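You operate a simulated robot arm through the tools that you are given. There is no shell and no other tool.

You are at the controls of a simulated robot arm. One attempt, no reset.

JOB
Put things in order on the top of the long bench. At the end: the black spray pipe with the yellow head stands where the yellow scrubber stood; the brown soil block from the top of the long bench stands where the silver sink strainer stood; the jam jar from the top of the long bench stands where the black spray pipe with the yellow head stood; the yellow scrubber stands where the brown soil block stood; the silver sink strainer is on the orange saucer; whatever was shut is shut again. Leave all else as you found it, and nothing knocked over.

It is judged by the outcome, as a careful person would: the job done as asked, and still so three seconds after it is handed in. It fails if anything else is knocked over, pushed out of place, dropped, spilled or broken.

ROBOT AND FRAMES
A 7-joint arm with a two-finger parallel gripper, fixed in place. Base frame: the origin is at the foot of the arm, x ahead of it, y to its left, z up; the work surface is at about z = 0. Units: mm, rad, N and s.
With the tool pointing down near the work surface it reaches from about 240 to 620 mm from the base axis. Its first joint turns from -1.152 to 1.152 rad. Payload 2.6 kg.
The tool frame sits at the grasp point between the pads (the TCP): z along the fingers, y along the line on which they close. The tips reach 30 mm beyond it. Largest opening 94 mm; finger width 28, thickness 10; the body of the gripper, 50 by 96 mm, starts 55 mm behind the TCP.
Orientation is that of the tool frame in the base frame, as a unit quaternion [x, y, z, w]. With the fingers straight down and closing along the base's y, the tool's x points along the base's -x, its y along +y and its z along -z.

CONTROLS
- The arm moves only by the tool jog_arm. Its argument "plan" is a list of rows, each a list of 3 entries, a list of its own where there are three numbers: the shift along the tool's x, y, z in mm, then the turn, a rotation vector about the tool's x, y, z in rad, then the closure in counts, from 0 (fully open) to 255 (shut). In form: [[[dx, dy, dz], [rx, ry, rz], hand], ...]. A call has 1 to 20 rows; each row shifts and turns the commanded pose from where the row before left it, along the tool's axes as they then stand. Each row takes 0.2 s and may step no farther than 50 mm and 0.15 rad from the row before; otherwise, or with a gripper value out of range, the whole call is refused. Where a pose cannot be reached the arm comes as near as it can. A force on the tool above 40 N (or 10 N above the force at the start of the call, whichever is more), or a blocked arm, ends the call early, and 0.2 s more pass. The fingers move at their own pace (about 72 mm/s each) and stop on an object; they squeeze with about 31 N. The grip force told is the motor's: it shows also when the fingers shut on nothing. Time passes only in rows, and 0.2 s behind the last, so rows that do not move let the fingers close. The reply holds the time, the measured pose of the TCP, the force on the tool along the base axes, the opening and the grip force, in the units named above and with some noise, with the torque about the TCP (base axes, N m) and any sound that the robot's microphone picked up, and new pictures: "pictures" is both (left out), scene, wrist or none.
- Cameras (640 x 400 px; columns grow to the right, rows downward): "scene" is fixed at [20.6, 422.2, 561.7]; the picture's right is [-0.88, -0.47, 0.00], its down [-0.28, 0.53, -0.80] and it looks along [0.38, -0.71, -0.60] (base axes); focal length 269 px, centre (320, 200). "wrist" rides on the gripper at [76, 14, -102] in the tool frame; the picture's right is [-0.18, 0.98, 0.00], its down [-0.75, -0.14, -0.64] and it looks along [-0.63, -0.12, 0.77] (tool axes); focal length 243 px, centre (320, 200). There is no depth. A picture from a camera that has moved, and an enlarged one, comes with that camera's place and axes in the base frame and with its lens.
- close_up(camera, box): a new picture of the part [left, top, right, bottom] of that camera's present view, enlarged. No time passes.
- sign_off(): hands the job in; it is judged then, once.

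Places have to be worked out from the pictures, the camera data and where the tool is seen. Open the gripper and draw the arm clear of the work before you hand the job in, unless the task says otherwise.

The tools are called by a JSON object that holds its "method" and its "body". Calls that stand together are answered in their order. jog_arm: Moves the arm, as the interface text tells. Its arguments: {"type":"object","properties":{"plan":{"type":"array","items":{"type":"array"}},"pictures":{"type":"string","enum":["both","scene","wrist","none"]}},"required":["plan"]} The other tools are called the same way: close_up (camera, box) takes an enlarged picture of a part of a camera's view; sign_off () hands the job in.

At the start:

```text
time_s: 0.0
eef_pos: [319.7, -130.8, 295.6]
tcp_rot: [0.0, 1.0, 0.0, 0.0]
force: [-0.4, 0.7, 0.4]
moment: [0.01, -0.01, 0.02]
grip_width: 93.9
grasp_force: 0.0
```

scene: 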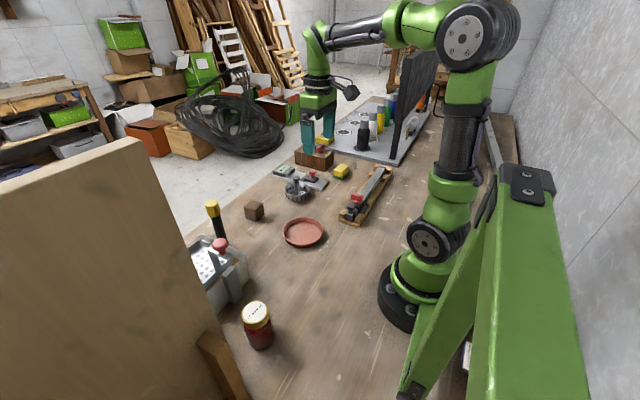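
wrist: 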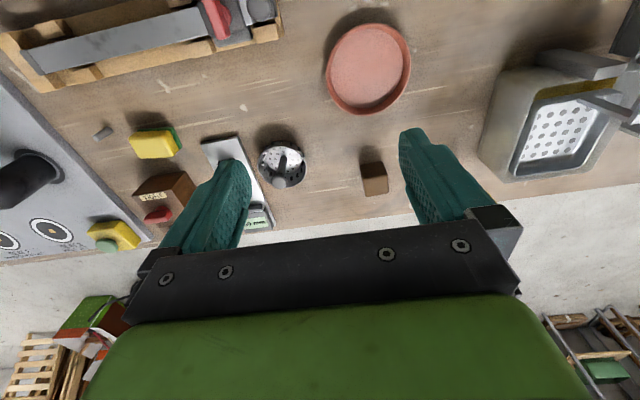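

The pictures show a bench with jar, soil block, strainer, scrubber, saucer and a spray pipe near a grey box. I take close-ups to identify each thing before moving.

{"method": "close_up", "body": {"camera": "scene", "box": [180, 180, 340, 360]}}

{"method": "close_up", "body": {"camera": "scene", "box": [260, 80, 450, 230]}}

{"method": "close_up", "body": {"camera": "wrist", "box": [0, 0, 320, 280]}}

{"method": "close_up", "body": {"camera": "wrist", "box": [320, 0, 640, 240]}}

```text
2.22 times, centred on (260, 270) of scene
camera zoom: at [20.6, 422.2, 561.7], right [-0.88, -0.47, 0.0], down [-0.28, 0.53, -0.8], along [0.38, -0.71, -0.6], focal length 597 px, centre (453, 44)
```

zoom: 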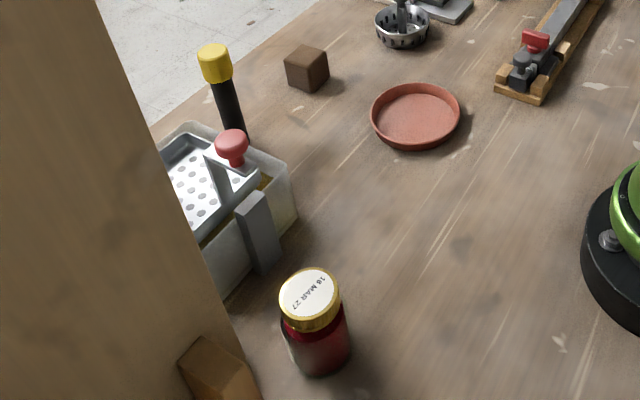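

```text
2.67 times, centred on (355, 155) of scene
camera zoom: at [20.6, 422.2, 561.7], right [-0.88, -0.47, 0.0], down [-0.28, 0.53, -0.8], along [0.38, -0.71, -0.6], focal length 717 px, centre (227, 320)
```

zoom: 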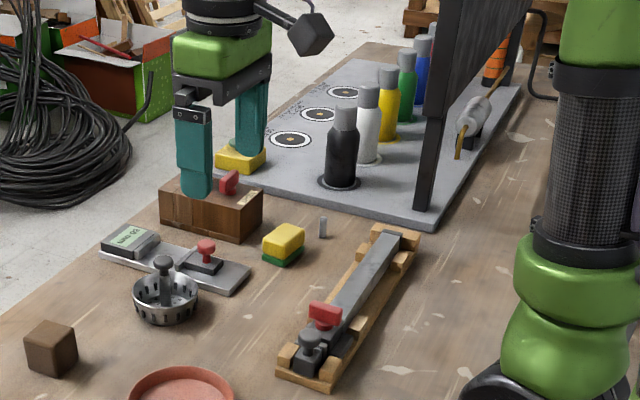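

```text
1.43 times, centred on (160, 140) of wrist
camera zoom: at [242.9, -117.2, 398.1], right [0.18, 0.98, 0.0], down [0.75, -0.14, 0.64], along [0.63, -0.12, -0.77], focal length 347 px, centre (549, 286)
```

zoom: 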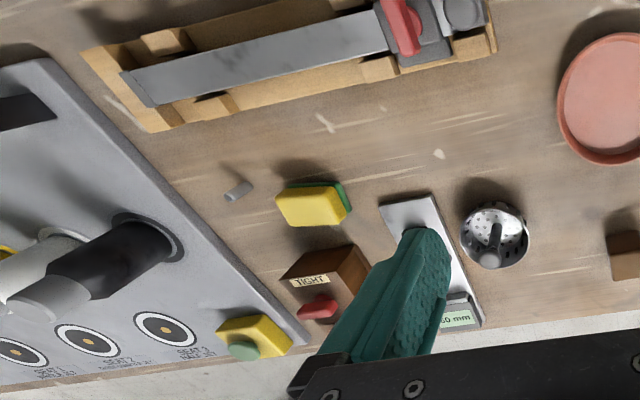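

```text
1.67 times, centred on (480, 120) of wrist
camera zoom: at [242.9, -117.2, 398.1], right [0.18, 0.98, 0.0], down [0.75, -0.14, 0.64], along [0.63, -0.12, -0.77], focal length 404 px, centre (53, 333)
```

zoom: 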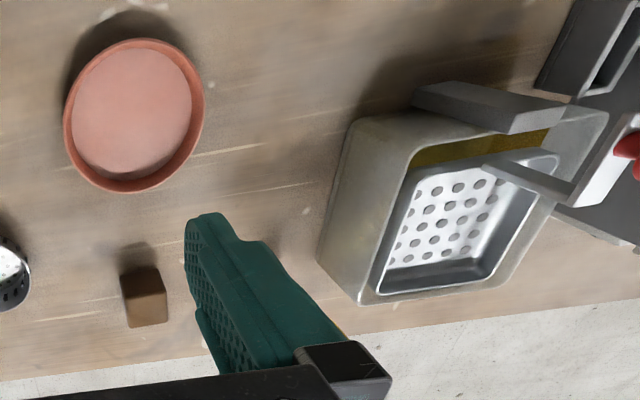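

The pieces are roughly: strainer (455,-222), soil block (515,-58), saucer (345,-76), scrubber (378,-424), jar (251,243), pipe about (522,69). I move the arm sideways at height to see the pipe and jar with the wrist camera.

{"method": "jog_arm", "body": {"plan": [[[0, 40, -20], [0, 0, 0], 0], [[0, 40, -20], [0, 0, 0], 0], [[0, 40, 0], [0, 0, 0], 0], [[0, 40, 0], [0, 0, 0], 0], [[0, 0, 0], [0, 0, 0], 0]]}}

```text
time_s: 1.2
eef_pos: [321.5, 31.1, 334.5]
tcp_rot: [0.0, 1.0, 0.0, -0.001]
force: [0.5, -0.3, 0.0]
moment: [0.03, 0.05, 0.0]
grip_width: 93.8
grasp_force: 0.0
camera wrist: at [244.6, 43.6, 436.7], right [0.18, 0.98, 0.0], down [0.75, -0.14, 0.64], along [0.63, -0.12, -0.77], focal length 243 px, centre (320, 200)
```

scene: 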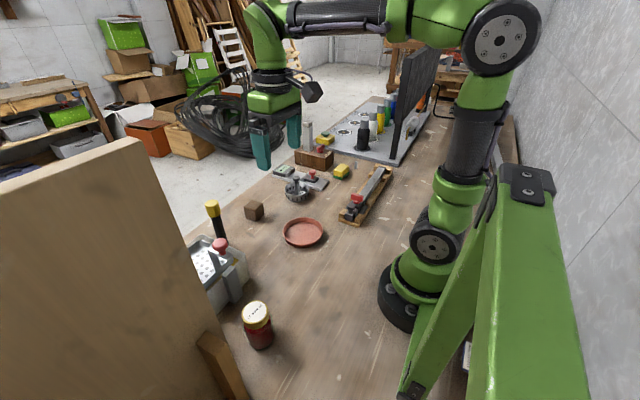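
wrist: 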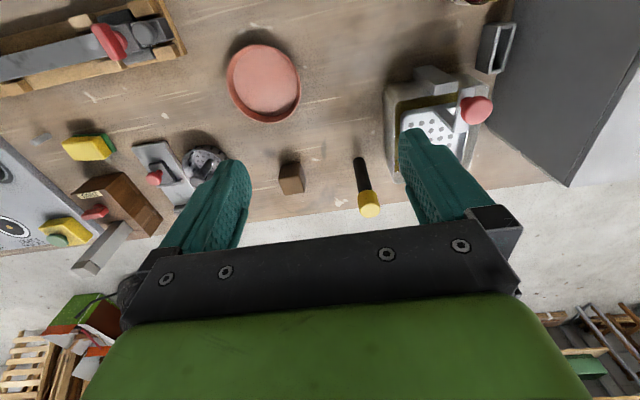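

The pipe shows up at about (507,72), about 160 mm tall; a large grey panel stands right of the tank. I zoom in on these.

{"method": "close_up", "body": {"camera": "wrist", "box": [260, 40, 640, 260]}}

{"method": "close_up", "body": {"camera": "wrist", "box": [0, 60, 320, 280]}}

{"method": "close_up", "body": {"camera": "scene", "box": [190, 190, 270, 250]}}

{"method": "close_up", "body": {"camera": "scene", "box": [260, 130, 400, 230]}}

```text
1.68 times, centred on (450, 150) of wrist
camera zoom: at [244.6, 43.6, 436.7], right [0.18, 0.98, 0.0], down [0.75, -0.14, 0.64], along [0.63, -0.12, -0.77], focal length 409 px, centre (101, 284)
```

zoom: 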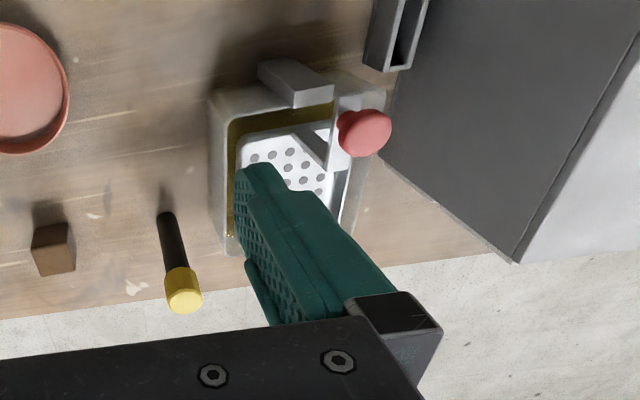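

```text
1.82 times, centred on (160, 170) of wrist
camera zoom: at [244.6, 43.6, 436.7], right [0.18, 0.98, 0.0], down [0.75, -0.14, 0.64], along [0.63, -0.12, -0.77], focal length 441 px, centre (611, 254)
```

zoom: 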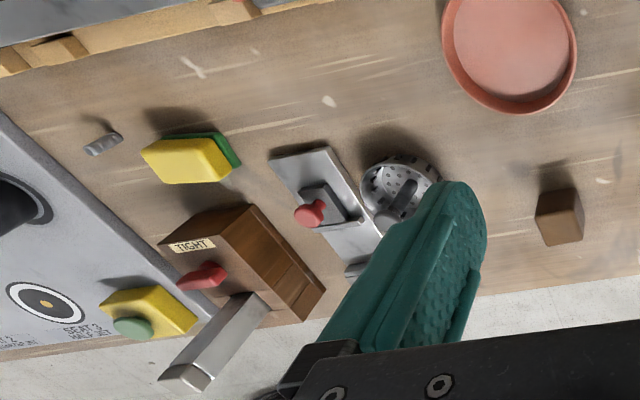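

```text
6.67 times, centred on (230, 220) of scene
camera zoom: at [20.6, 422.2, 561.7], right [-0.88, -0.47, 0.0], down [-0.28, 0.53, -0.8], along [0.38, -0.71, -0.6], focal length 1792 px, centre (920, 67)
```

zoom: 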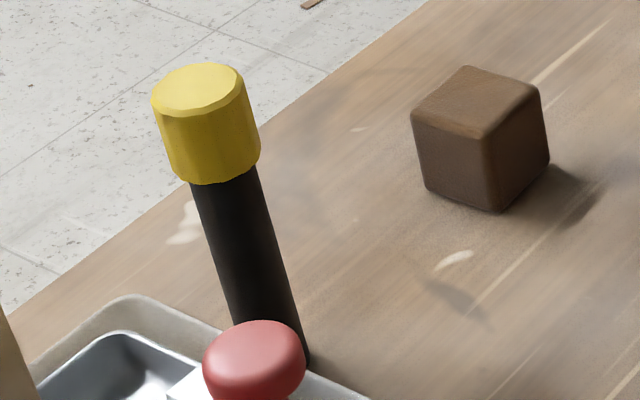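

```text
4.00 times, centred on (330, 180) of scene
camera zoom: at [20.6, 422.2, 561.7], right [-0.88, -0.47, 0.0], down [-0.28, 0.53, -0.8], along [0.38, -0.71, -0.6], focal length 1075 px, centre (280, 280)
```

zoom: 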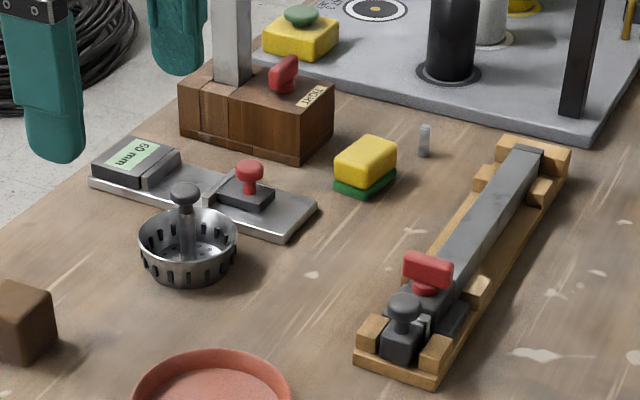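

The pipe stands free; the jar is just beyond the top of the wrist view. I turn the wrist to the left in place to look at the panel and the jar.

{"method": "jog_arm", "body": {"plan": [[[0, 0, 0], [0, 0, -0.15], 0], [[0, 0, 0], [0, 0, -0.15], 0], [[0, 0, 0], [0, 0, -0.15], 0], [[0, 0, 0], [0, 0, -0.15], 0], [[0, 0, 0], [0, 0, -0.15], 0], [[30, 0, -10], [0, 0, 0], 0], [[30, 0, -10], [0, 0, 0], 0], [[0, 0, 0], [0, 0, 0], 0]]}}

```text
time_s: 3.0
eef_pos: [275.7, -12.7, 355.9]
tcp_rot: [-0.365, 0.931, 0.0, 0.0]
force: [-0.3, -0.2, -0.5]
moment: [-0.04, 0.0, -0.03]
grip_width: 94.1
grasp_force: 0.0
camera wrist: at [209.0, -54.9, 457.9], right [-0.53, 0.85, 0.0], down [0.65, 0.41, 0.64], along [0.54, 0.34, -0.77], focal length 243 px, centre (320, 200)
```

scene: 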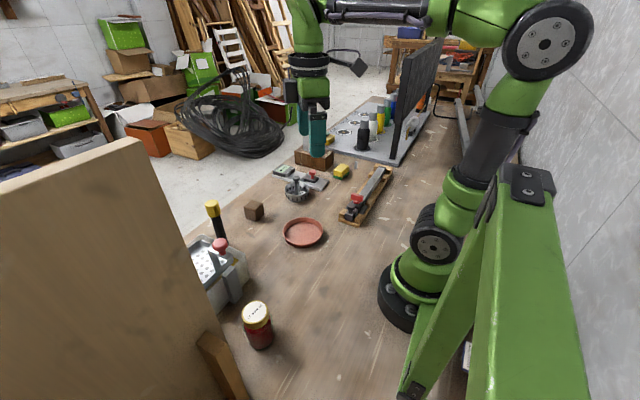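
wrist: 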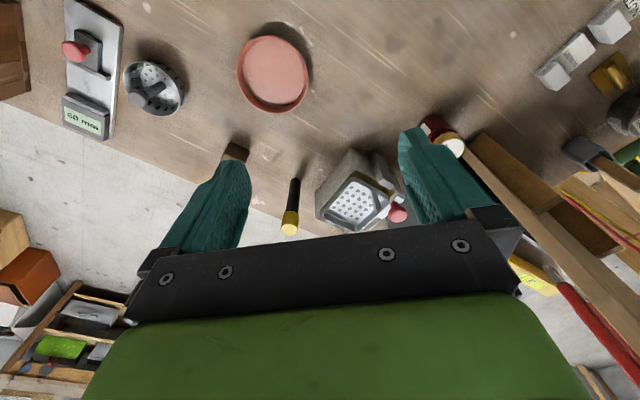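

An open crate-like box with contents appears to the right of the jar. I zoom in there.

{"method": "close_up", "body": {"camera": "wrist", "box": [400, 0, 640, 320]}}

{"method": "close_up", "body": {"camera": "wrist", "box": [200, 80, 440, 260]}}

```text
1.25 times, centred on (520, 160) of wrist
camera zoom: at [209.0, -54.9, 457.9], right [-0.53, 0.85, 0.0], down [0.65, 0.41, 0.64], along [0.54, 0.34, -0.77], focal length 303 px, centre (70, 250)
```

zoom: 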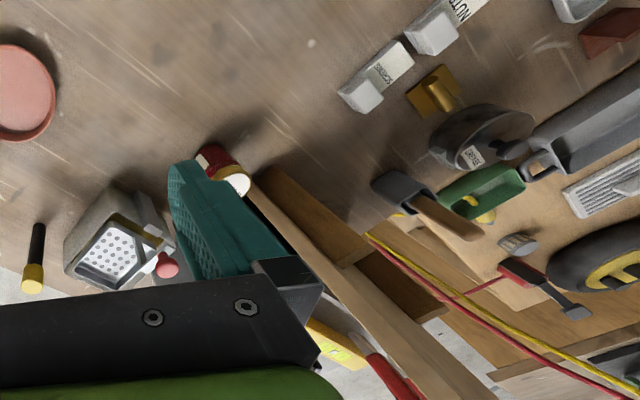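

```text
2.22 times, centred on (320, 170) of wrist
camera zoom: at [209.0, -54.9, 457.9], right [-0.53, 0.85, 0.0], down [0.65, 0.41, 0.64], along [0.54, 0.34, -0.77], focal length 539 px, centre (320, 267)
```

zoom: 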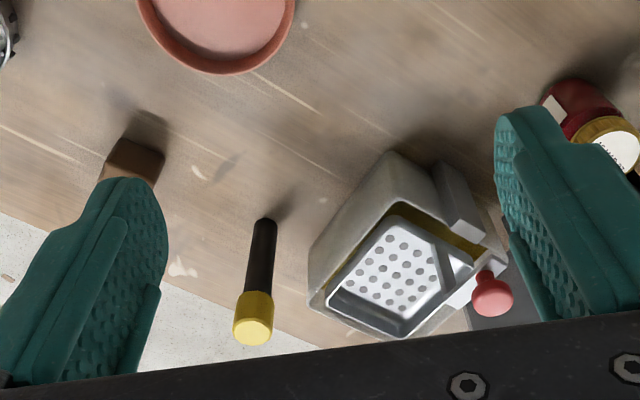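

The jar stands around (255,235) beside a tall board. I turn further left for a straight look at that corner.

{"method": "jog_arm", "body": {"plan": [[[0, 0, 0], [0, 0, -0.15], 0], [[0, 0, 0], [0, 0, -0.15], 0], [[0, 0, 0], [0, 0, -0.15], 0], [[0, 0, 0], [0, 0, -0.15], 0], [[0, 0, 0], [0, 0, 0], 0]]}}

```text
time_s: 4.2
eef_pos: [274.8, -11.3, 356.6]
tcp_rot: [-0.625, 0.781, 0.0, 0.0]
force: [-1.0, 0.1, -1.0]
moment: [-0.01, -0.01, 0.02]
grip_width: 93.9
grasp_force: 0.0
camera wrist: at [244.0, -83.7, 458.6], right [-0.92, 0.39, 0.0], down [0.3, 0.7, 0.64], along [0.25, 0.59, -0.77], focal length 243 px, centre (320, 200)
```

scene: 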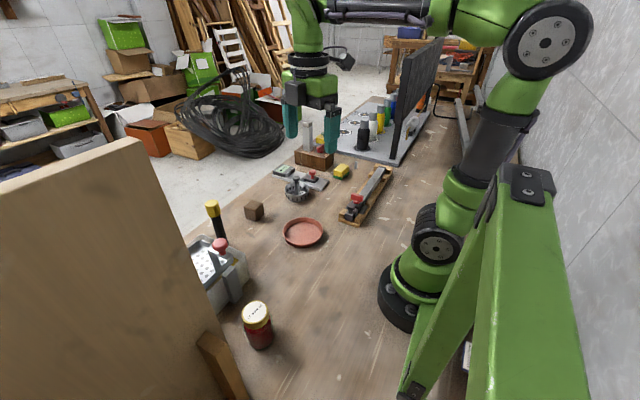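
wrist: 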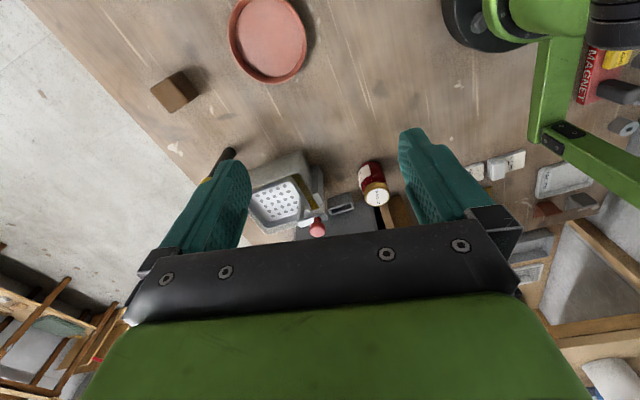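

{"method": "close_up", "body": {"camera": "wrist", "box": [230, 120, 430, 245]}}

{"method": "close_up", "body": {"camera": "wrist", "box": [400, 0, 640, 350]}}

```text
3.20 times, centred on (330, 182) of wrist
camera zoom: at [244.0, -83.7, 458.6], right [-0.92, 0.39, 0.0], down [0.3, 0.7, 0.64], along [0.25, 0.59, -0.77], focal length 776 px, centre (288, 256)
```

zoom: 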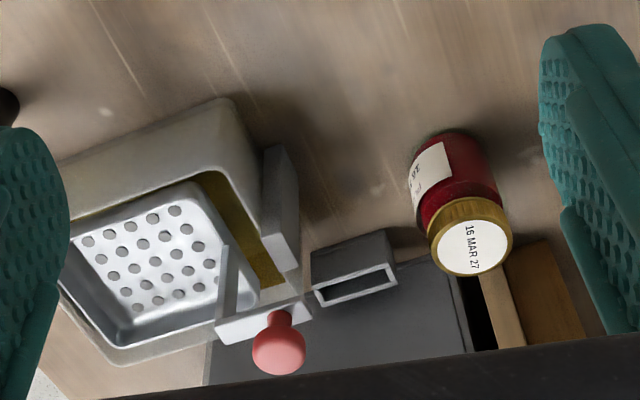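

```text
1.14 times, centred on (520, 175) of wrist
camera zoom: at [244.0, -83.7, 458.6], right [-0.92, 0.39, 0.0], down [0.3, 0.7, 0.64], along [0.25, 0.59, -0.77], focal length 277 px, centre (91, 229)
```

zoom: 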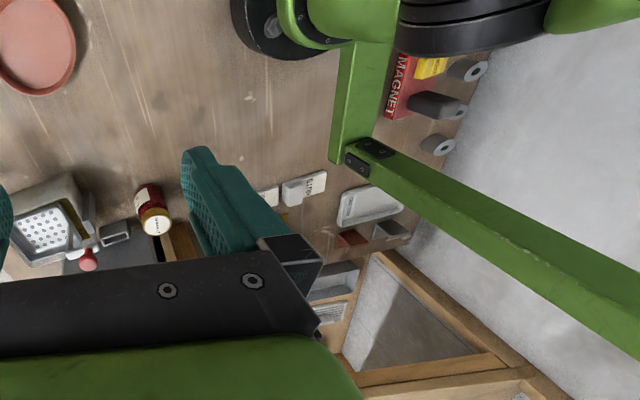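

The corner is clear to me now: a cabinet with a shut dark front behind jar and tank, jar free about 80 mm in front of it. I begin with the strainer: turn back and go above it for a precise look.

{"method": "jog_arm", "body": {"plan": [[[0, 0, 0], [0, 0, 0.15], 0], [[0, 0, 0], [0, 0, 0.15], 0], [[0, 0, 0], [0, 0, 0.15], 0], [[0, 0, 0], [0, 0, 0.15], 0], [[0, 0, 0], [0, 0, 0.15], 0], [[0, 0, 0], [0, 0, 0.15], 0], [[0, 0, 0], [0, 0, 0.15], 0], [[0, 0, 0], [0, 0, 0.15], 0], [[0, 0, 0], [0, 0, 0.15], 0], [[-20, -40, 20], [0, 0, 0], 0], [[-20, -40, 20], [0, 0, 0], 0], [[-20, -40, 20], [0, 0, 0], 0], [[-20, -40, 20], [0, 0, 0], 0], [[-20, -40, 20], [0, 0, 0], 0], [[0, 0, 0], [0, 0, 0], 0]]}}

```text
time_s: 7.4
eef_pos: [376.4, -209.5, 255.2]
tcp_rot: [0.001, 1.0, -0.001, 0.0]
force: [-0.2, 0.1, -0.6]
moment: [0.03, -0.01, 0.01]
grip_width: 94.0
grasp_force: 0.0
camera wrist: at [299.3, -196.6, 357.8], right [0.18, 0.98, 0.0], down [0.75, -0.14, 0.64], along [0.63, -0.12, -0.77], focal length 243 px, centre (320, 200)
```

scene: 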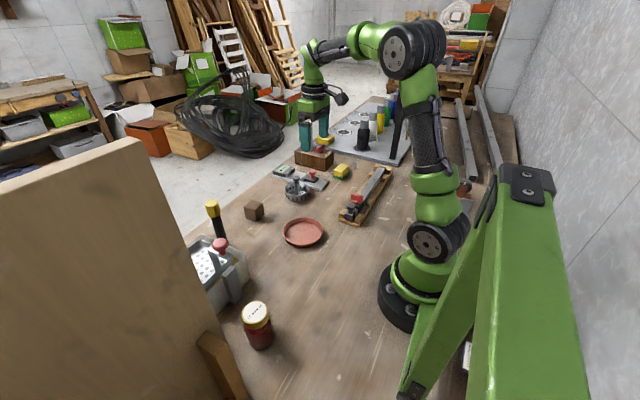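
wrist: 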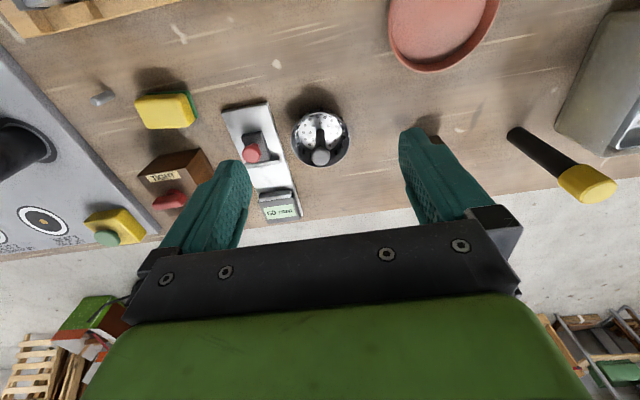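

{"method": "close_up", "body": {"camera": "wrist", "box": [240, 80, 400, 200]}}

{"method": "close_up", "body": {"camera": "wrist", "box": [360, 0, 520, 100]}}

{"method": "close_up", "body": {"camera": "wrist", "box": [60, 60, 300, 230]}}

{"method": "close_up", "body": {"camera": "scene", "box": [270, 160, 350, 210]}}

```text
3.33 times, centred on (320, 140) of wrist
camera zoom: at [299.3, -196.6, 357.8], right [0.18, 0.98, 0.0], down [0.75, -0.14, 0.64], along [0.63, -0.12, -0.77], focal length 809 px, centre (320, 400)
```

zoom: 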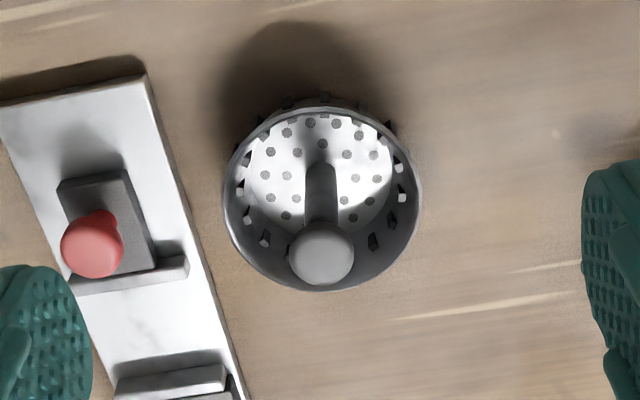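

```text
4.00 times, centred on (440, 50) of wrist
camera zoom: at [299.3, -196.6, 357.8], right [0.18, 0.98, 0.0], down [0.75, -0.14, 0.64], along [0.63, -0.12, -0.77], focal length 970 px, centre (-160, 800)
```

zoom: 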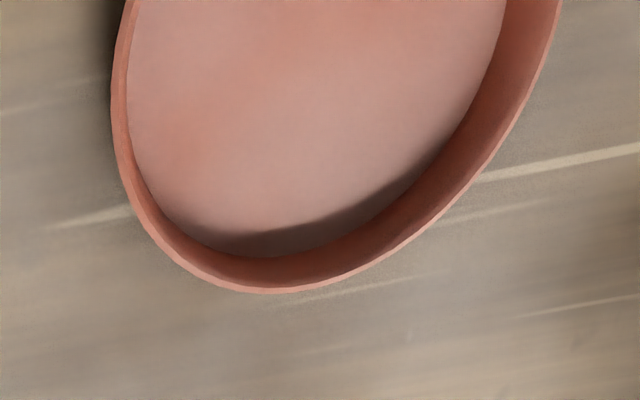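

```text
2.35 times, centred on (180, 145) of wrist
camera zoom: at [299.3, -196.6, 357.8], right [0.18, 0.98, 0.0], down [0.75, -0.14, 0.64], along [0.63, -0.12, -0.77], focal length 571 px, centre (649, 329)
```

zoom: 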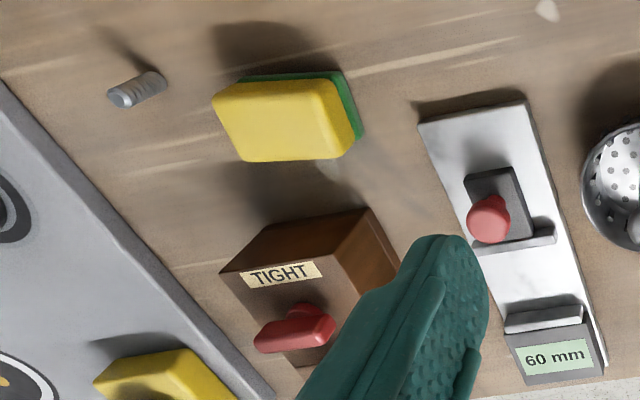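

```text
8.00 times, centred on (310, 185) of scene
camera zoom: at [20.7, 422.1, 561.7], right [-0.88, -0.47, 0.0], down [-0.28, 0.53, -0.8], along [0.38, -0.71, -0.6], focal length 2150 px, centre (400, 320)
```

zoom: 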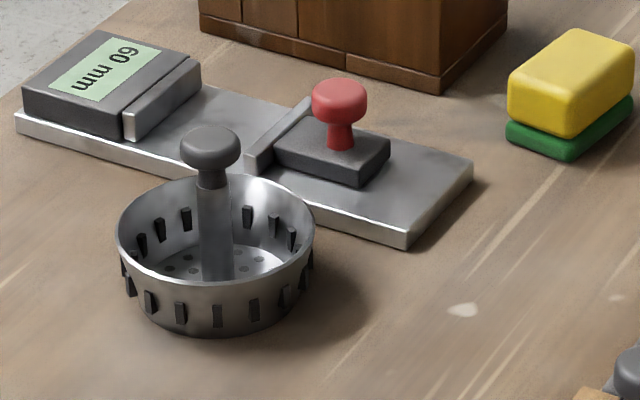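

Both cameras agree that the strainer's knob centre is at about (459,-227,72), with the rim much lower. I go above it at z≈150 and check.

{"method": "jog_arm", "body": {"plan": [[[-20.7, -4.4, 26], [0, 0, 0], 0], [[-20.7, -4.4, 26], [0, 0, 0], 0], [[-20.7, -4.4, 26], [0, 0, 0], 0], [[-20.5, -4.3, 26], [0, 0, 0], 0], [[0, 0, 0], [0, 0, 0], 0]], "pictures": "both"}}

```text
time_s: 8.6
eef_pos: [460.7, -228.7, 150.3]
tcp_rot: [-0.001, 1.0, 0.0, 0.0]
force: [-1.2, 0.1, 0.9]
moment: [-0.02, -0.03, 0.01]
grip_width: 94.2
grasp_force: 0.1
camera wrist: at [383.1, -215.5, 253.0], right [0.18, 0.98, 0.0], down [0.75, -0.14, 0.64], along [0.63, -0.12, -0.77], focal length 243 px, centre (320, 200)
```

scene: 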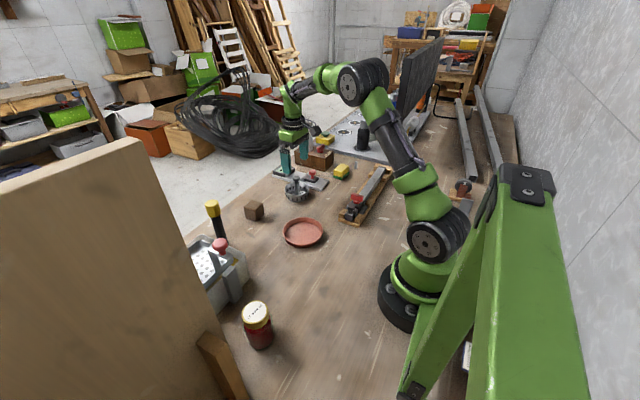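
wrist: 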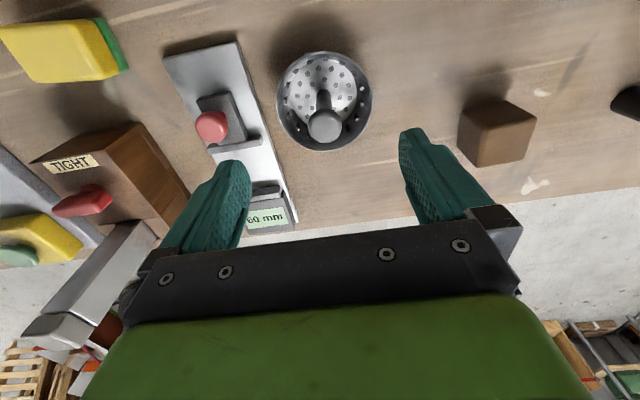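

The knob again triangulates to (458,-227,72), directly under the tool. I narrow the fingers, descend so tips stay above the basket rim, and close on the knob.

{"method": "jog_arm", "body": {"plan": [[[0, 0, 26], [0, 0, 0], 90], [[0, 0, 26], [0, 0, 0], 90], [[0, 0, 20], [0, 0, 0], 90], [[0, 0, 6], [0, 0, 0], 90], [[0, 0, 0], [0, 0, 0], 90]]}}

```text
time_s: 9.8
eef_pos: [458.1, -229.5, 72.3]
tcp_rot: [0.002, 1.0, 0.0, 0.0]
force: [1.2, 0.4, -0.5]
moment: [0.0, 0.02, 0.0]
grip_width: 60.8
grasp_force: 0.1
camera wrist: at [381.7, -216.3, 174.7], right [0.19, 0.98, 0.0], down [0.75, -0.14, 0.64], along [0.63, -0.12, -0.77], focal length 243 px, centre (320, 200)
```

scene: 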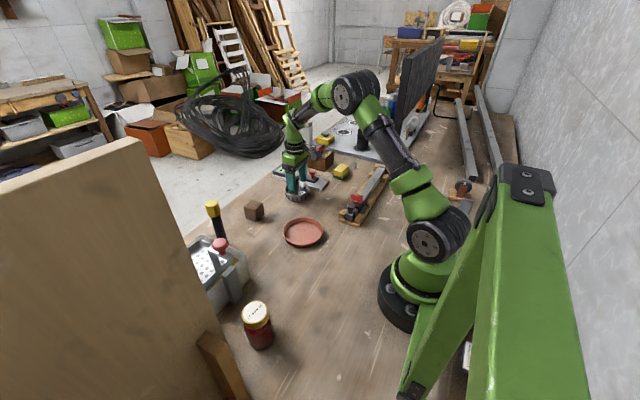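
wrist: 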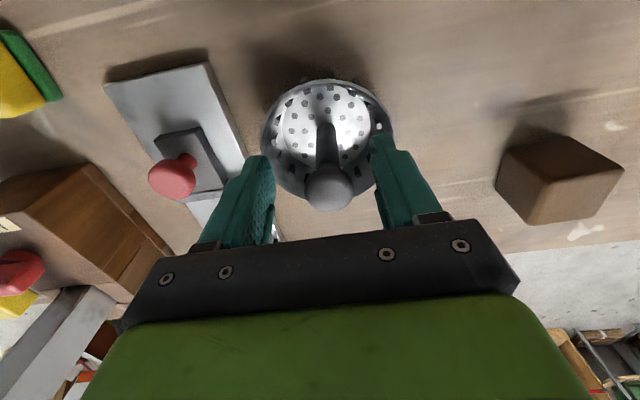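

The knob sits slightly to the +y side of the finger centre, so I shift 3 mm and close.

{"method": "jog_arm", "body": {"plan": [[[0, 3, 0], [0, 0, 0], 90], [[0, 0, 0], [0, 0, 0], 140], [[0, 0, 0], [0, 0, 0], 180], [[0, 0, 0], [0, 0, 0], 255], [[0, 0, 0], [0, 0, 0], 255], [[0, 0, 0], [0, 0, 0], 255]], "pictures": "wrist"}}

```text
time_s: 11.2
eef_pos: [458.8, -227.1, 74.2]
tcp_rot: [0.0, 1.0, 0.0, 0.0]
force: [0.5, -0.3, 0.5]
moment: [-0.01, 0.01, 0.02]
grip_width: 24.3
grasp_force: 31.5
camera wrist: at [381.8, -213.2, 175.5], right [0.18, 0.98, 0.0], down [0.75, -0.14, 0.64], along [0.63, -0.12, -0.77], focal length 243 px, centre (320, 200)
```

wrist: 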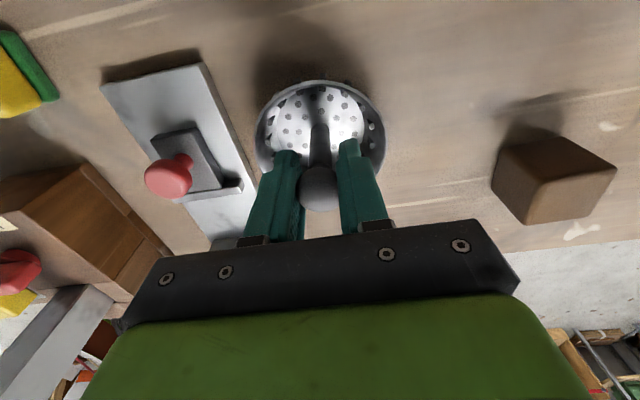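

Gripped (24.3 mm). I lift and carry toward the saucer, stopping at height to check the hang and the saucer's place.

{"method": "jog_arm", "body": {"plan": [[[0, 0, -15], [0, 0, 0], 255], [[0, 0, -30], [0, 0, 0], 255], [[0, 0, -35], [0, 0, 0], 255], [[0, 0, -30], [0, 0, 0], 255], [[20, 26, 0], [0, 0, 0], 255], [[25, 32, 0], [0, 0, 0], 255], [[25, 32, 0], [0, 0, 0], 255], [[25, 32, 0], [0, 0, 0], 255], [[20, 26, 0], [0, 0, 0], 255], [[9, 10, 0], [0, 0, 0], 255], [[0, 0, 0], [0, 0, 0], 255]]}}

```text
time_s: 13.6
eef_pos: [334.4, -66.6, 184.1]
tcp_rot: [0.002, 1.0, 0.0, -0.001]
force: [0.4, 0.2, -1.2]
moment: [-0.03, 0.02, 0.0]
grip_width: 24.3
grasp_force: 31.2
camera wrist: at [256.7, -53.4, 286.7], right [0.18, 0.98, 0.0], down [0.75, -0.14, 0.64], along [0.63, -0.12, -0.77], focal length 243 px, centre (320, 200)
```

scene: 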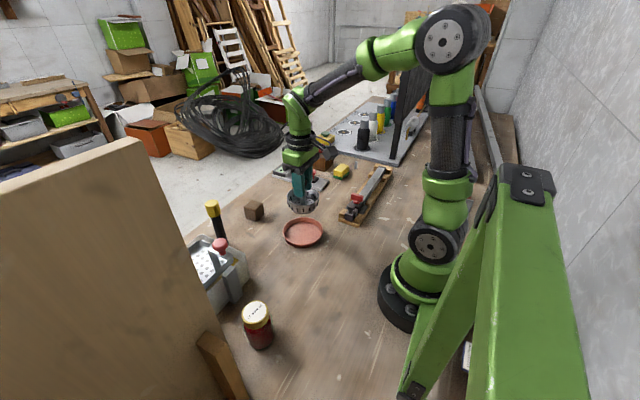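
wrist: 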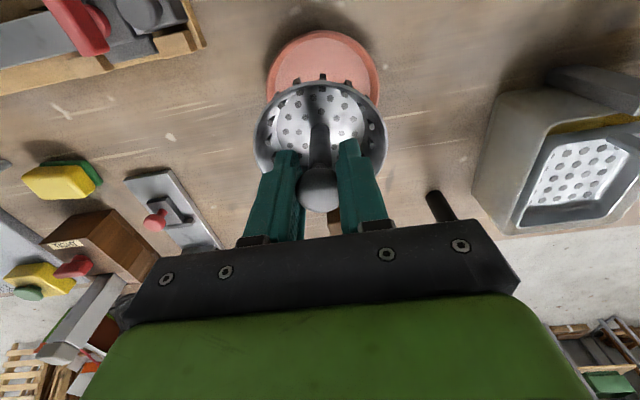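

{"method": "close_up", "body": {"camera": "wrist", "box": [220, 10, 420, 135]}}

{"method": "close_up", "body": {"camera": "scene", "box": [255, 180, 351, 255]}}

```text
3.20 times, centred on (320, 72) of wrist
camera zoom: at [256.7, -53.4, 286.7], right [0.18, 0.98, 0.0], down [0.75, -0.14, 0.64], along [0.63, -0.12, -0.77], focal length 776 px, centre (320, 608)
```

zoom: 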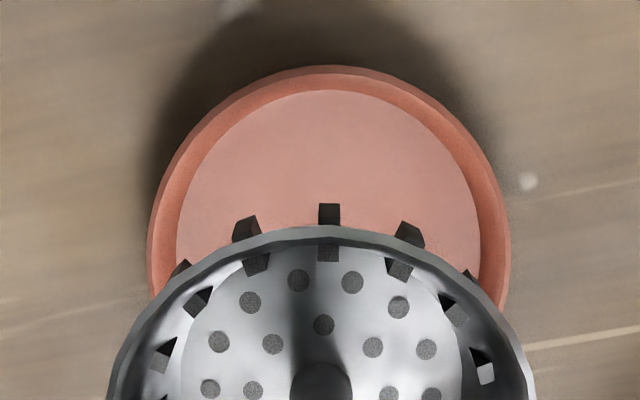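

```text
5.33 times, centred on (303, 218) of scene
camera zoom: at [20.6, 422.2, 561.7], right [-0.88, -0.47, 0.0], down [-0.28, 0.53, -0.8], along [0.38, -0.71, -0.6], focal length 1433 px, centre (411, 107)
```

zoom: 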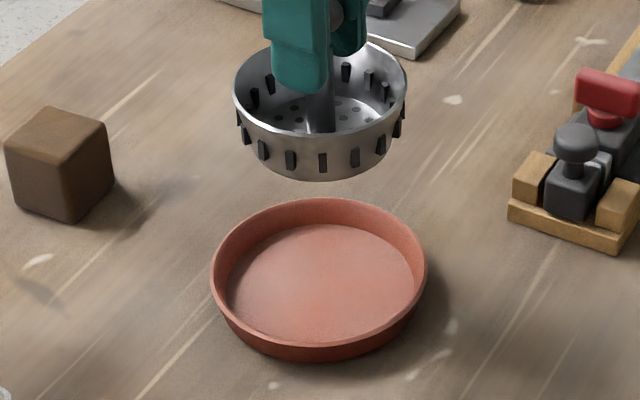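

The saucer's centre works out at (339,-66) from both views; I shift 4.5 mm forward and lower to just above its floor.

{"method": "jog_arm", "body": {"plan": [[[-4.5, 0.5, 20], [0, 0, 0], 255], [[0, 0, 30], [0, 0, 0], 255], [[0, 0, 25], [0, 0, 0], 255], [[0, 0, 15], [0, 0, 0], 255], [[0, 0, 7], [0, 0, 0], 255], [[0, 0, 0], [0, 0, 0], 255]]}}

```text
time_s: 15.0
eef_pos: [339.1, -67.9, 86.9]
tcp_rot: [0.001, 1.0, 0.0, 0.0]
force: [0.1, -0.2, -1.3]
moment: [0.0, 0.02, 0.02]
grip_width: 24.4
grasp_force: 30.8
camera wrist: at [262.8, -53.7, 188.9], right [0.19, 0.98, 0.0], down [0.75, -0.14, 0.64], along [0.63, -0.12, -0.77], focal length 243 px, centre (320, 200)
```

scene: 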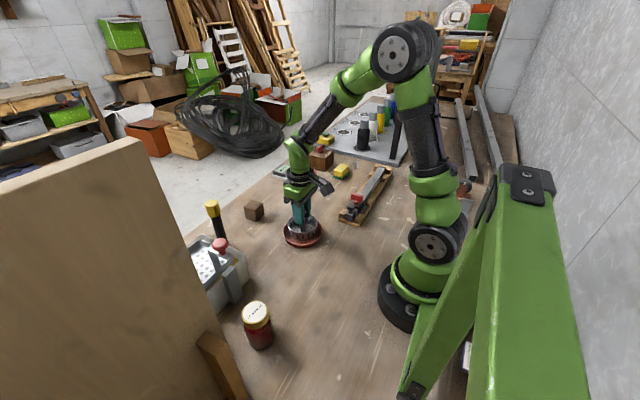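
wrist: 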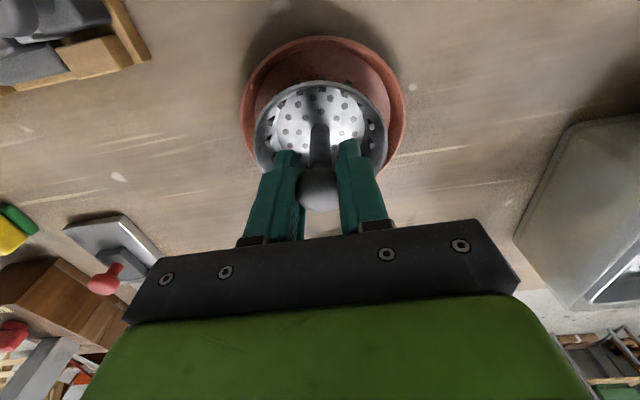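

Well centred. I lower in small steps and watch the force.

{"method": "jog_arm", "body": {"plan": [[[0, 0, 3], [0, 0, 0], 255], [[0, 0, 2], [0, 0, 0], 255], [[0, 0, 0], [0, 0, 0], 255]], "pictures": "none"}}

{"method": "jog_arm", "body": {"plan": [[[0, 0, 1.5], [0, 0, 0], 255], [[0, 0, 0], [0, 0, 0], 255]], "pictures": "none"}}

{"method": "close_up", "body": {"camera": "scene", "box": [255, 190, 351, 255]}}

```text
time_s: 15.8
eef_pos: [340.6, -69.2, 81.6]
tcp_rot: [0.001, 1.0, 0.0, 0.0]
force: [0.2, -0.6, -0.2]
moment: [0.0, 0.01, -0.02]
grip_width: 24.3
grasp_force: 30.7
```

```text
time_s: 16.4
eef_pos: [340.8, -68.7, 79.6]
tcp_rot: [0.001, 1.0, 0.0, 0.0]
force: [-0.6, -0.4, -0.4]
moment: [0.01, -0.02, -0.03]
grip_width: 24.4
grasp_force: 30.9
```

```text
6.15 times, centred on (303, 222) of scene
camera zoom: at [20.6, 422.2, 561.7], right [-0.88, -0.47, 0.0], down [-0.28, 0.53, -0.8], along [0.38, -0.71, -0.6], focal length 1654 px, centre (425, 62)
```

zoom: 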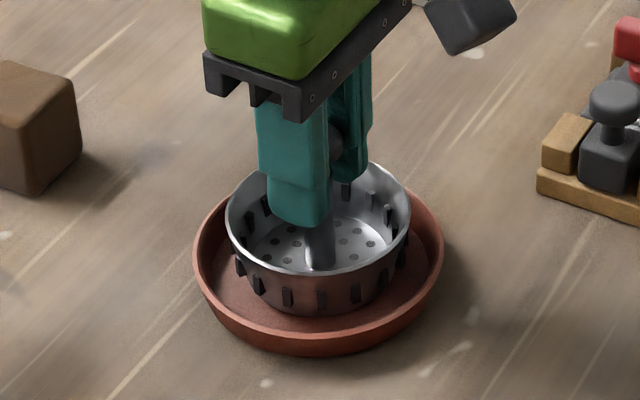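

Nearly down, no contact yet; I keep lowering in 1 mm steps until the force changes.

{"method": "jog_arm", "body": {"plan": [[[0, 0, 1.5], [0, 0, 0], 255], [[0, 0, 0], [0, 0, 0], 255]], "pictures": "none"}}

{"method": "jog_arm", "body": {"plan": [[[0, 0, 1], [0, 0, 0], 255], [[0, 0, 0], [0, 0, 0], 255]], "pictures": "none"}}

```text
time_s: 17.0
eef_pos: [341.2, -68.8, 78.9]
tcp_rot: [0.0, 1.0, 0.0, 0.001]
force: [-0.5, 0.6, -0.9]
moment: [-0.03, 0.01, -0.02]
grip_width: 24.3
grasp_force: 31.3
```

```text
time_s: 17.6
eef_pos: [339.6, -68.5, 78.5]
tcp_rot: [0.001, 1.0, 0.0, 0.0]
force: [-0.1, 0.7, 4.7]
moment: [0.01, 0.08, -0.02]
grip_width: 24.6
grasp_force: 30.9
```

Contact (4.7 N) at z≈78: the strainer rests on the saucer. I release and rise.

{"method": "jog_arm", "body": {"plan": [[[0, 0, 0], [0, 0, 0], 180], [[0, 0, 0], [0, 0, 0], 120], [[0, 0, 0], [0, 0, 0], 90], [[0, 0, -10], [0, 0, 0], 90], [[0, 0, -25], [0, 0, 0], 90], [[0, 0, -40], [0, 0, 0], 90], [[0, 0, -40], [0, 0, 0], 90], [[0, 0, 0], [0, 0, 0], 0]]}}

```text
time_s: 19.4
eef_pos: [340.2, -69.3, 193.4]
tcp_rot: [0.0, 1.0, 0.0, -0.001]
force: [0.1, 0.0, -0.9]
moment: [0.01, 0.0, -0.02]
grip_width: 93.8
grasp_force: 0.1
camera wrist: at [262.8, -54.5, 295.2], right [0.18, 0.98, 0.0], down [0.75, -0.14, 0.64], along [0.63, -0.12, -0.77], focal length 243 px, centre (320, 200)
```

scene: 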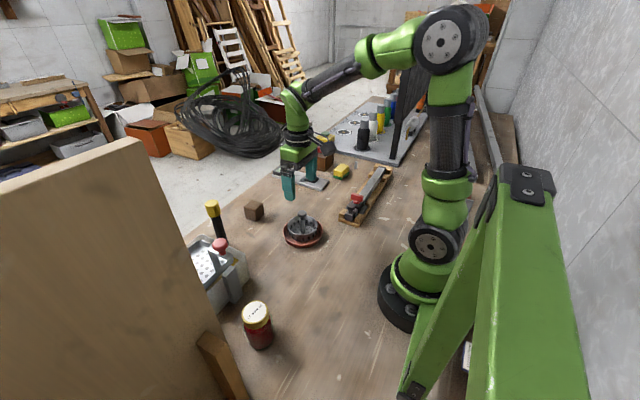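
wrist: 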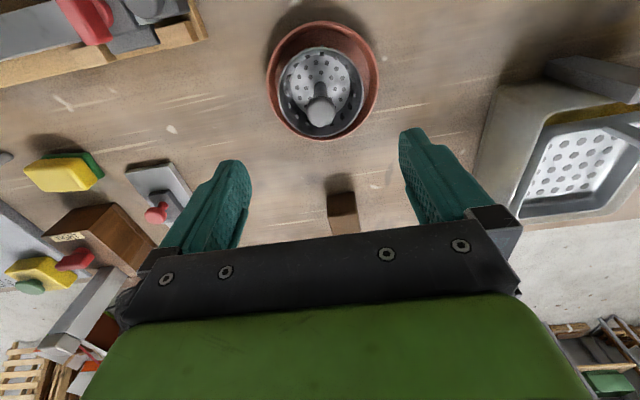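

The strainer sits well in the saucer. The soil block is a ~42 mm cube centred at about (520,-68), turned slightly. I move above it to check.

{"method": "jog_arm", "body": {"plan": [[[-36, 0, 5], [0, 0, 0], 0], [[-36, 0, 10], [0, 0, 0], 0], [[-36, 0, 10], [0, 0, 0], 0], [[-36, 0, 10], [0, 0, 0], 0], [[-36, 1, 10], [0, 0, 0], 0], [[0, 0, 0], [0, 0, 0], 0]]}}

```text
time_s: 20.8
eef_pos: [520.0, -67.2, 145.1]
tcp_rot: [0.001, 1.0, 0.0, 0.0]
force: [0.1, 0.3, 0.1]
moment: [0.02, -0.02, 0.01]
grip_width: 94.0
grasp_force: 0.1
camera wrist: at [441.8, -53.7, 248.7], right [0.18, 0.98, 0.0], down [0.75, -0.14, 0.64], along [0.63, -0.12, -0.77], focal length 243 px, centre (320, 200)
```

scene: 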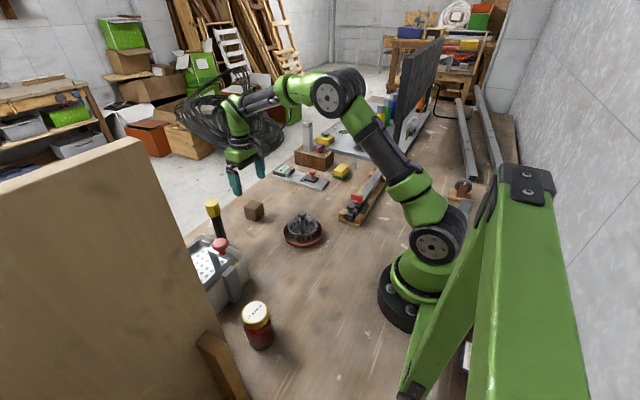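
wrist: 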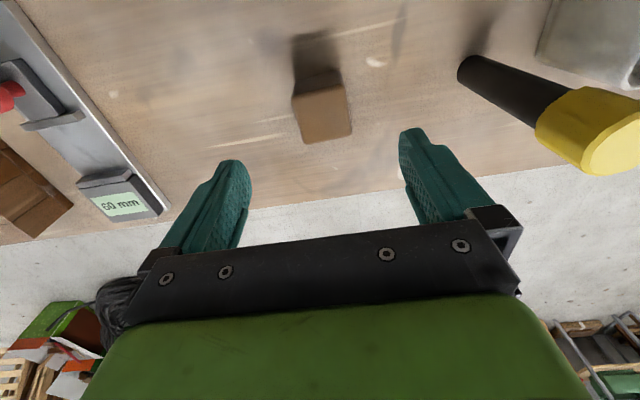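

{"method": "close_up", "body": {"camera": "wrist", "box": [260, 40, 388, 160]}}

{"method": "close_up", "body": {"camera": "scene", "box": [190, 180, 286, 240]}}

```text
3.33 times, centred on (324, 100) of wrist
camera zoom: at [441.8, -53.7, 248.7], right [0.18, 0.98, 0.0], down [0.75, -0.14, 0.64], along [0.63, -0.12, -0.77], focal length 809 px, centre (307, 533)
```

zoom: 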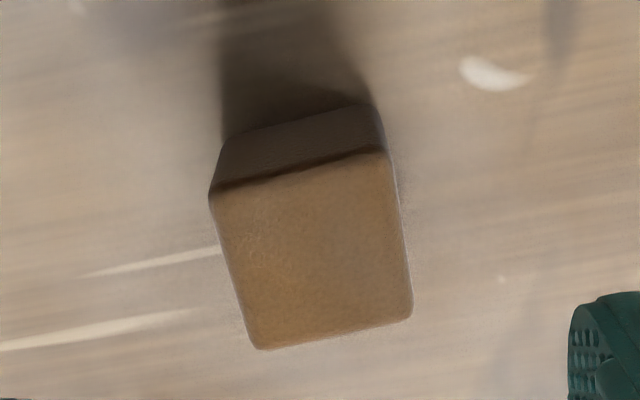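

```text
6.67 times, centred on (238, 210) of scene
camera zoom: at [20.7, 422.2, 561.7], right [-0.88, -0.47, 0.0], down [-0.28, 0.53, -0.8], along [0.38, -0.71, -0.6], focal length 1792 px, centre (867, 133)
```

zoom: 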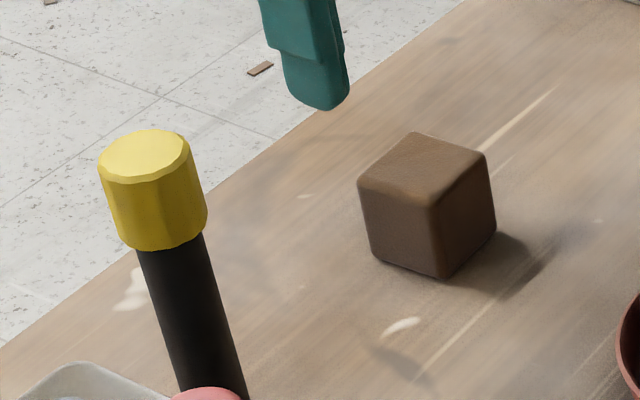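

The block's top corners give a centre of (521,-66.5), turned about 0.05 rad. I align, descend to z≈38 and close.

{"method": "jog_arm", "body": {"plan": [[[-1, 0.7, 20], [0, 0, -0.05], 0], [[0, 0, 35], [0, 0, 0], 60], [[0, 0, 35], [0, 0, 0], 60], [[0, 0, 17], [0, 0, 0], 60], [[0, 0, 0], [0, 0, 0], 60], [[0, 0, 0], [0, 0, 0], 60]]}}

```text
time_s: 22.2
eef_pos: [517.7, -65.0, 41.7]
tcp_rot: [-0.025, 1.0, 0.0, 0.0]
force: [-0.5, -0.1, 0.2]
moment: [0.01, -0.02, 0.01]
grip_width: 71.9
grasp_force: 0.0
camera wrist: at [440.9, -55.8, 143.4], right [0.14, 0.99, 0.0], down [0.76, -0.1, 0.64], along [0.64, -0.09, -0.77], focal length 243 px, centre (320, 200)
```

scene: 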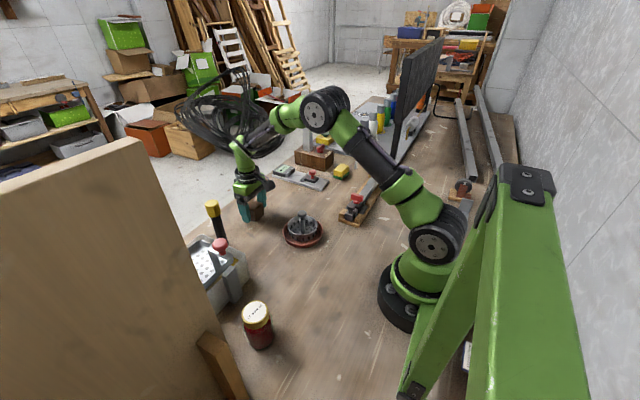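
wrist: 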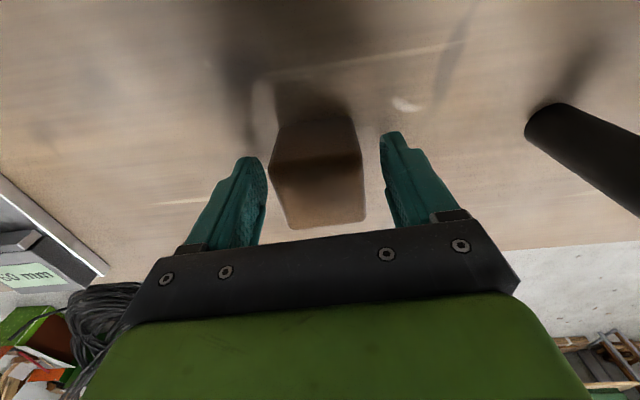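

The block is centred between the fingers. I close gradually and lift.

{"method": "jog_arm", "body": {"plan": [[[0, 0, 2], [0, 0, 0], 100], [[0, 0, 0], [0, 0, 0], 120], [[0, 0, 0], [0, 0, 0], 200], [[0, 0, 0], [0, 0, 0], 255], [[0, 0, 0], [0, 0, 0], 255]], "pictures": "wrist"}}

```text
time_s: 23.4
eef_pos: [519.6, -64.7, 38.8]
tcp_rot: [-0.024, 1.0, 0.0, -0.001]
force: [0.5, 0.0, 0.6]
moment: [0.02, 0.03, -0.02]
grip_width: 49.5
grasp_force: 31.1
camera wrist: at [441.9, -55.8, 141.5], right [0.14, 0.99, 0.0], down [0.76, -0.1, 0.64], along [0.64, -0.09, -0.77], focal length 243 px, centre (320, 200)
```

wrist: 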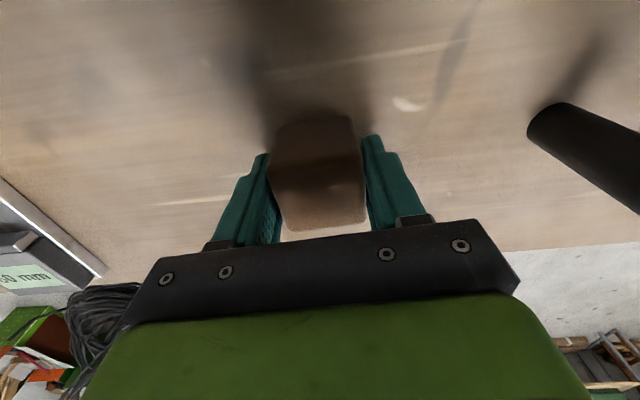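

The width reads 49.5 mm, a bit more than I estimated, so I look closely at how the block is seated.

{"method": "close_up", "body": {"camera": "wrist", "box": [220, 90, 430, 250]}}

{"method": "close_up", "body": {"camera": "scene", "box": [215, 165, 295, 235]}}

```text
2.50 times, centred on (325, 170) of wrist
camera zoom: at [441.9, -55.8, 141.5], right [0.14, 0.99, 0.0], down [0.76, -0.1, 0.64], along [0.64, -0.09, -0.77], focal length 606 px, centre (308, 275)
```

zoom: 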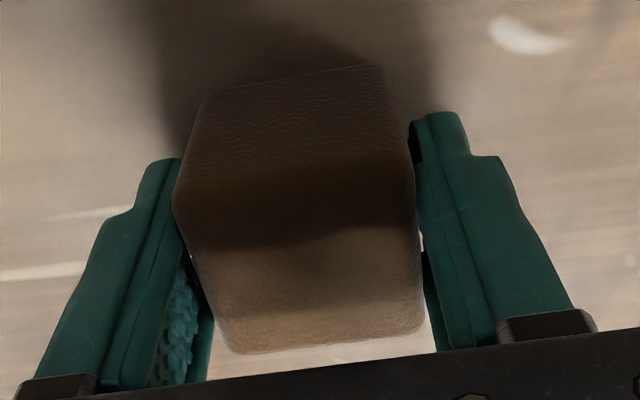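

```text
5.71 times, centred on (255, 200) of scene
camera zoom: at [20.6, 422.2, 561.7], right [-0.88, -0.47, 0.0], down [-0.28, 0.53, -0.8], along [0.38, -0.71, -0.6], focal length 1536 px, centre (691, 200)
```

zoom: 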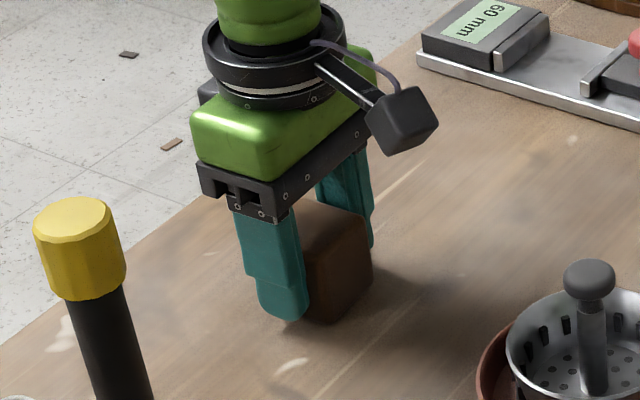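

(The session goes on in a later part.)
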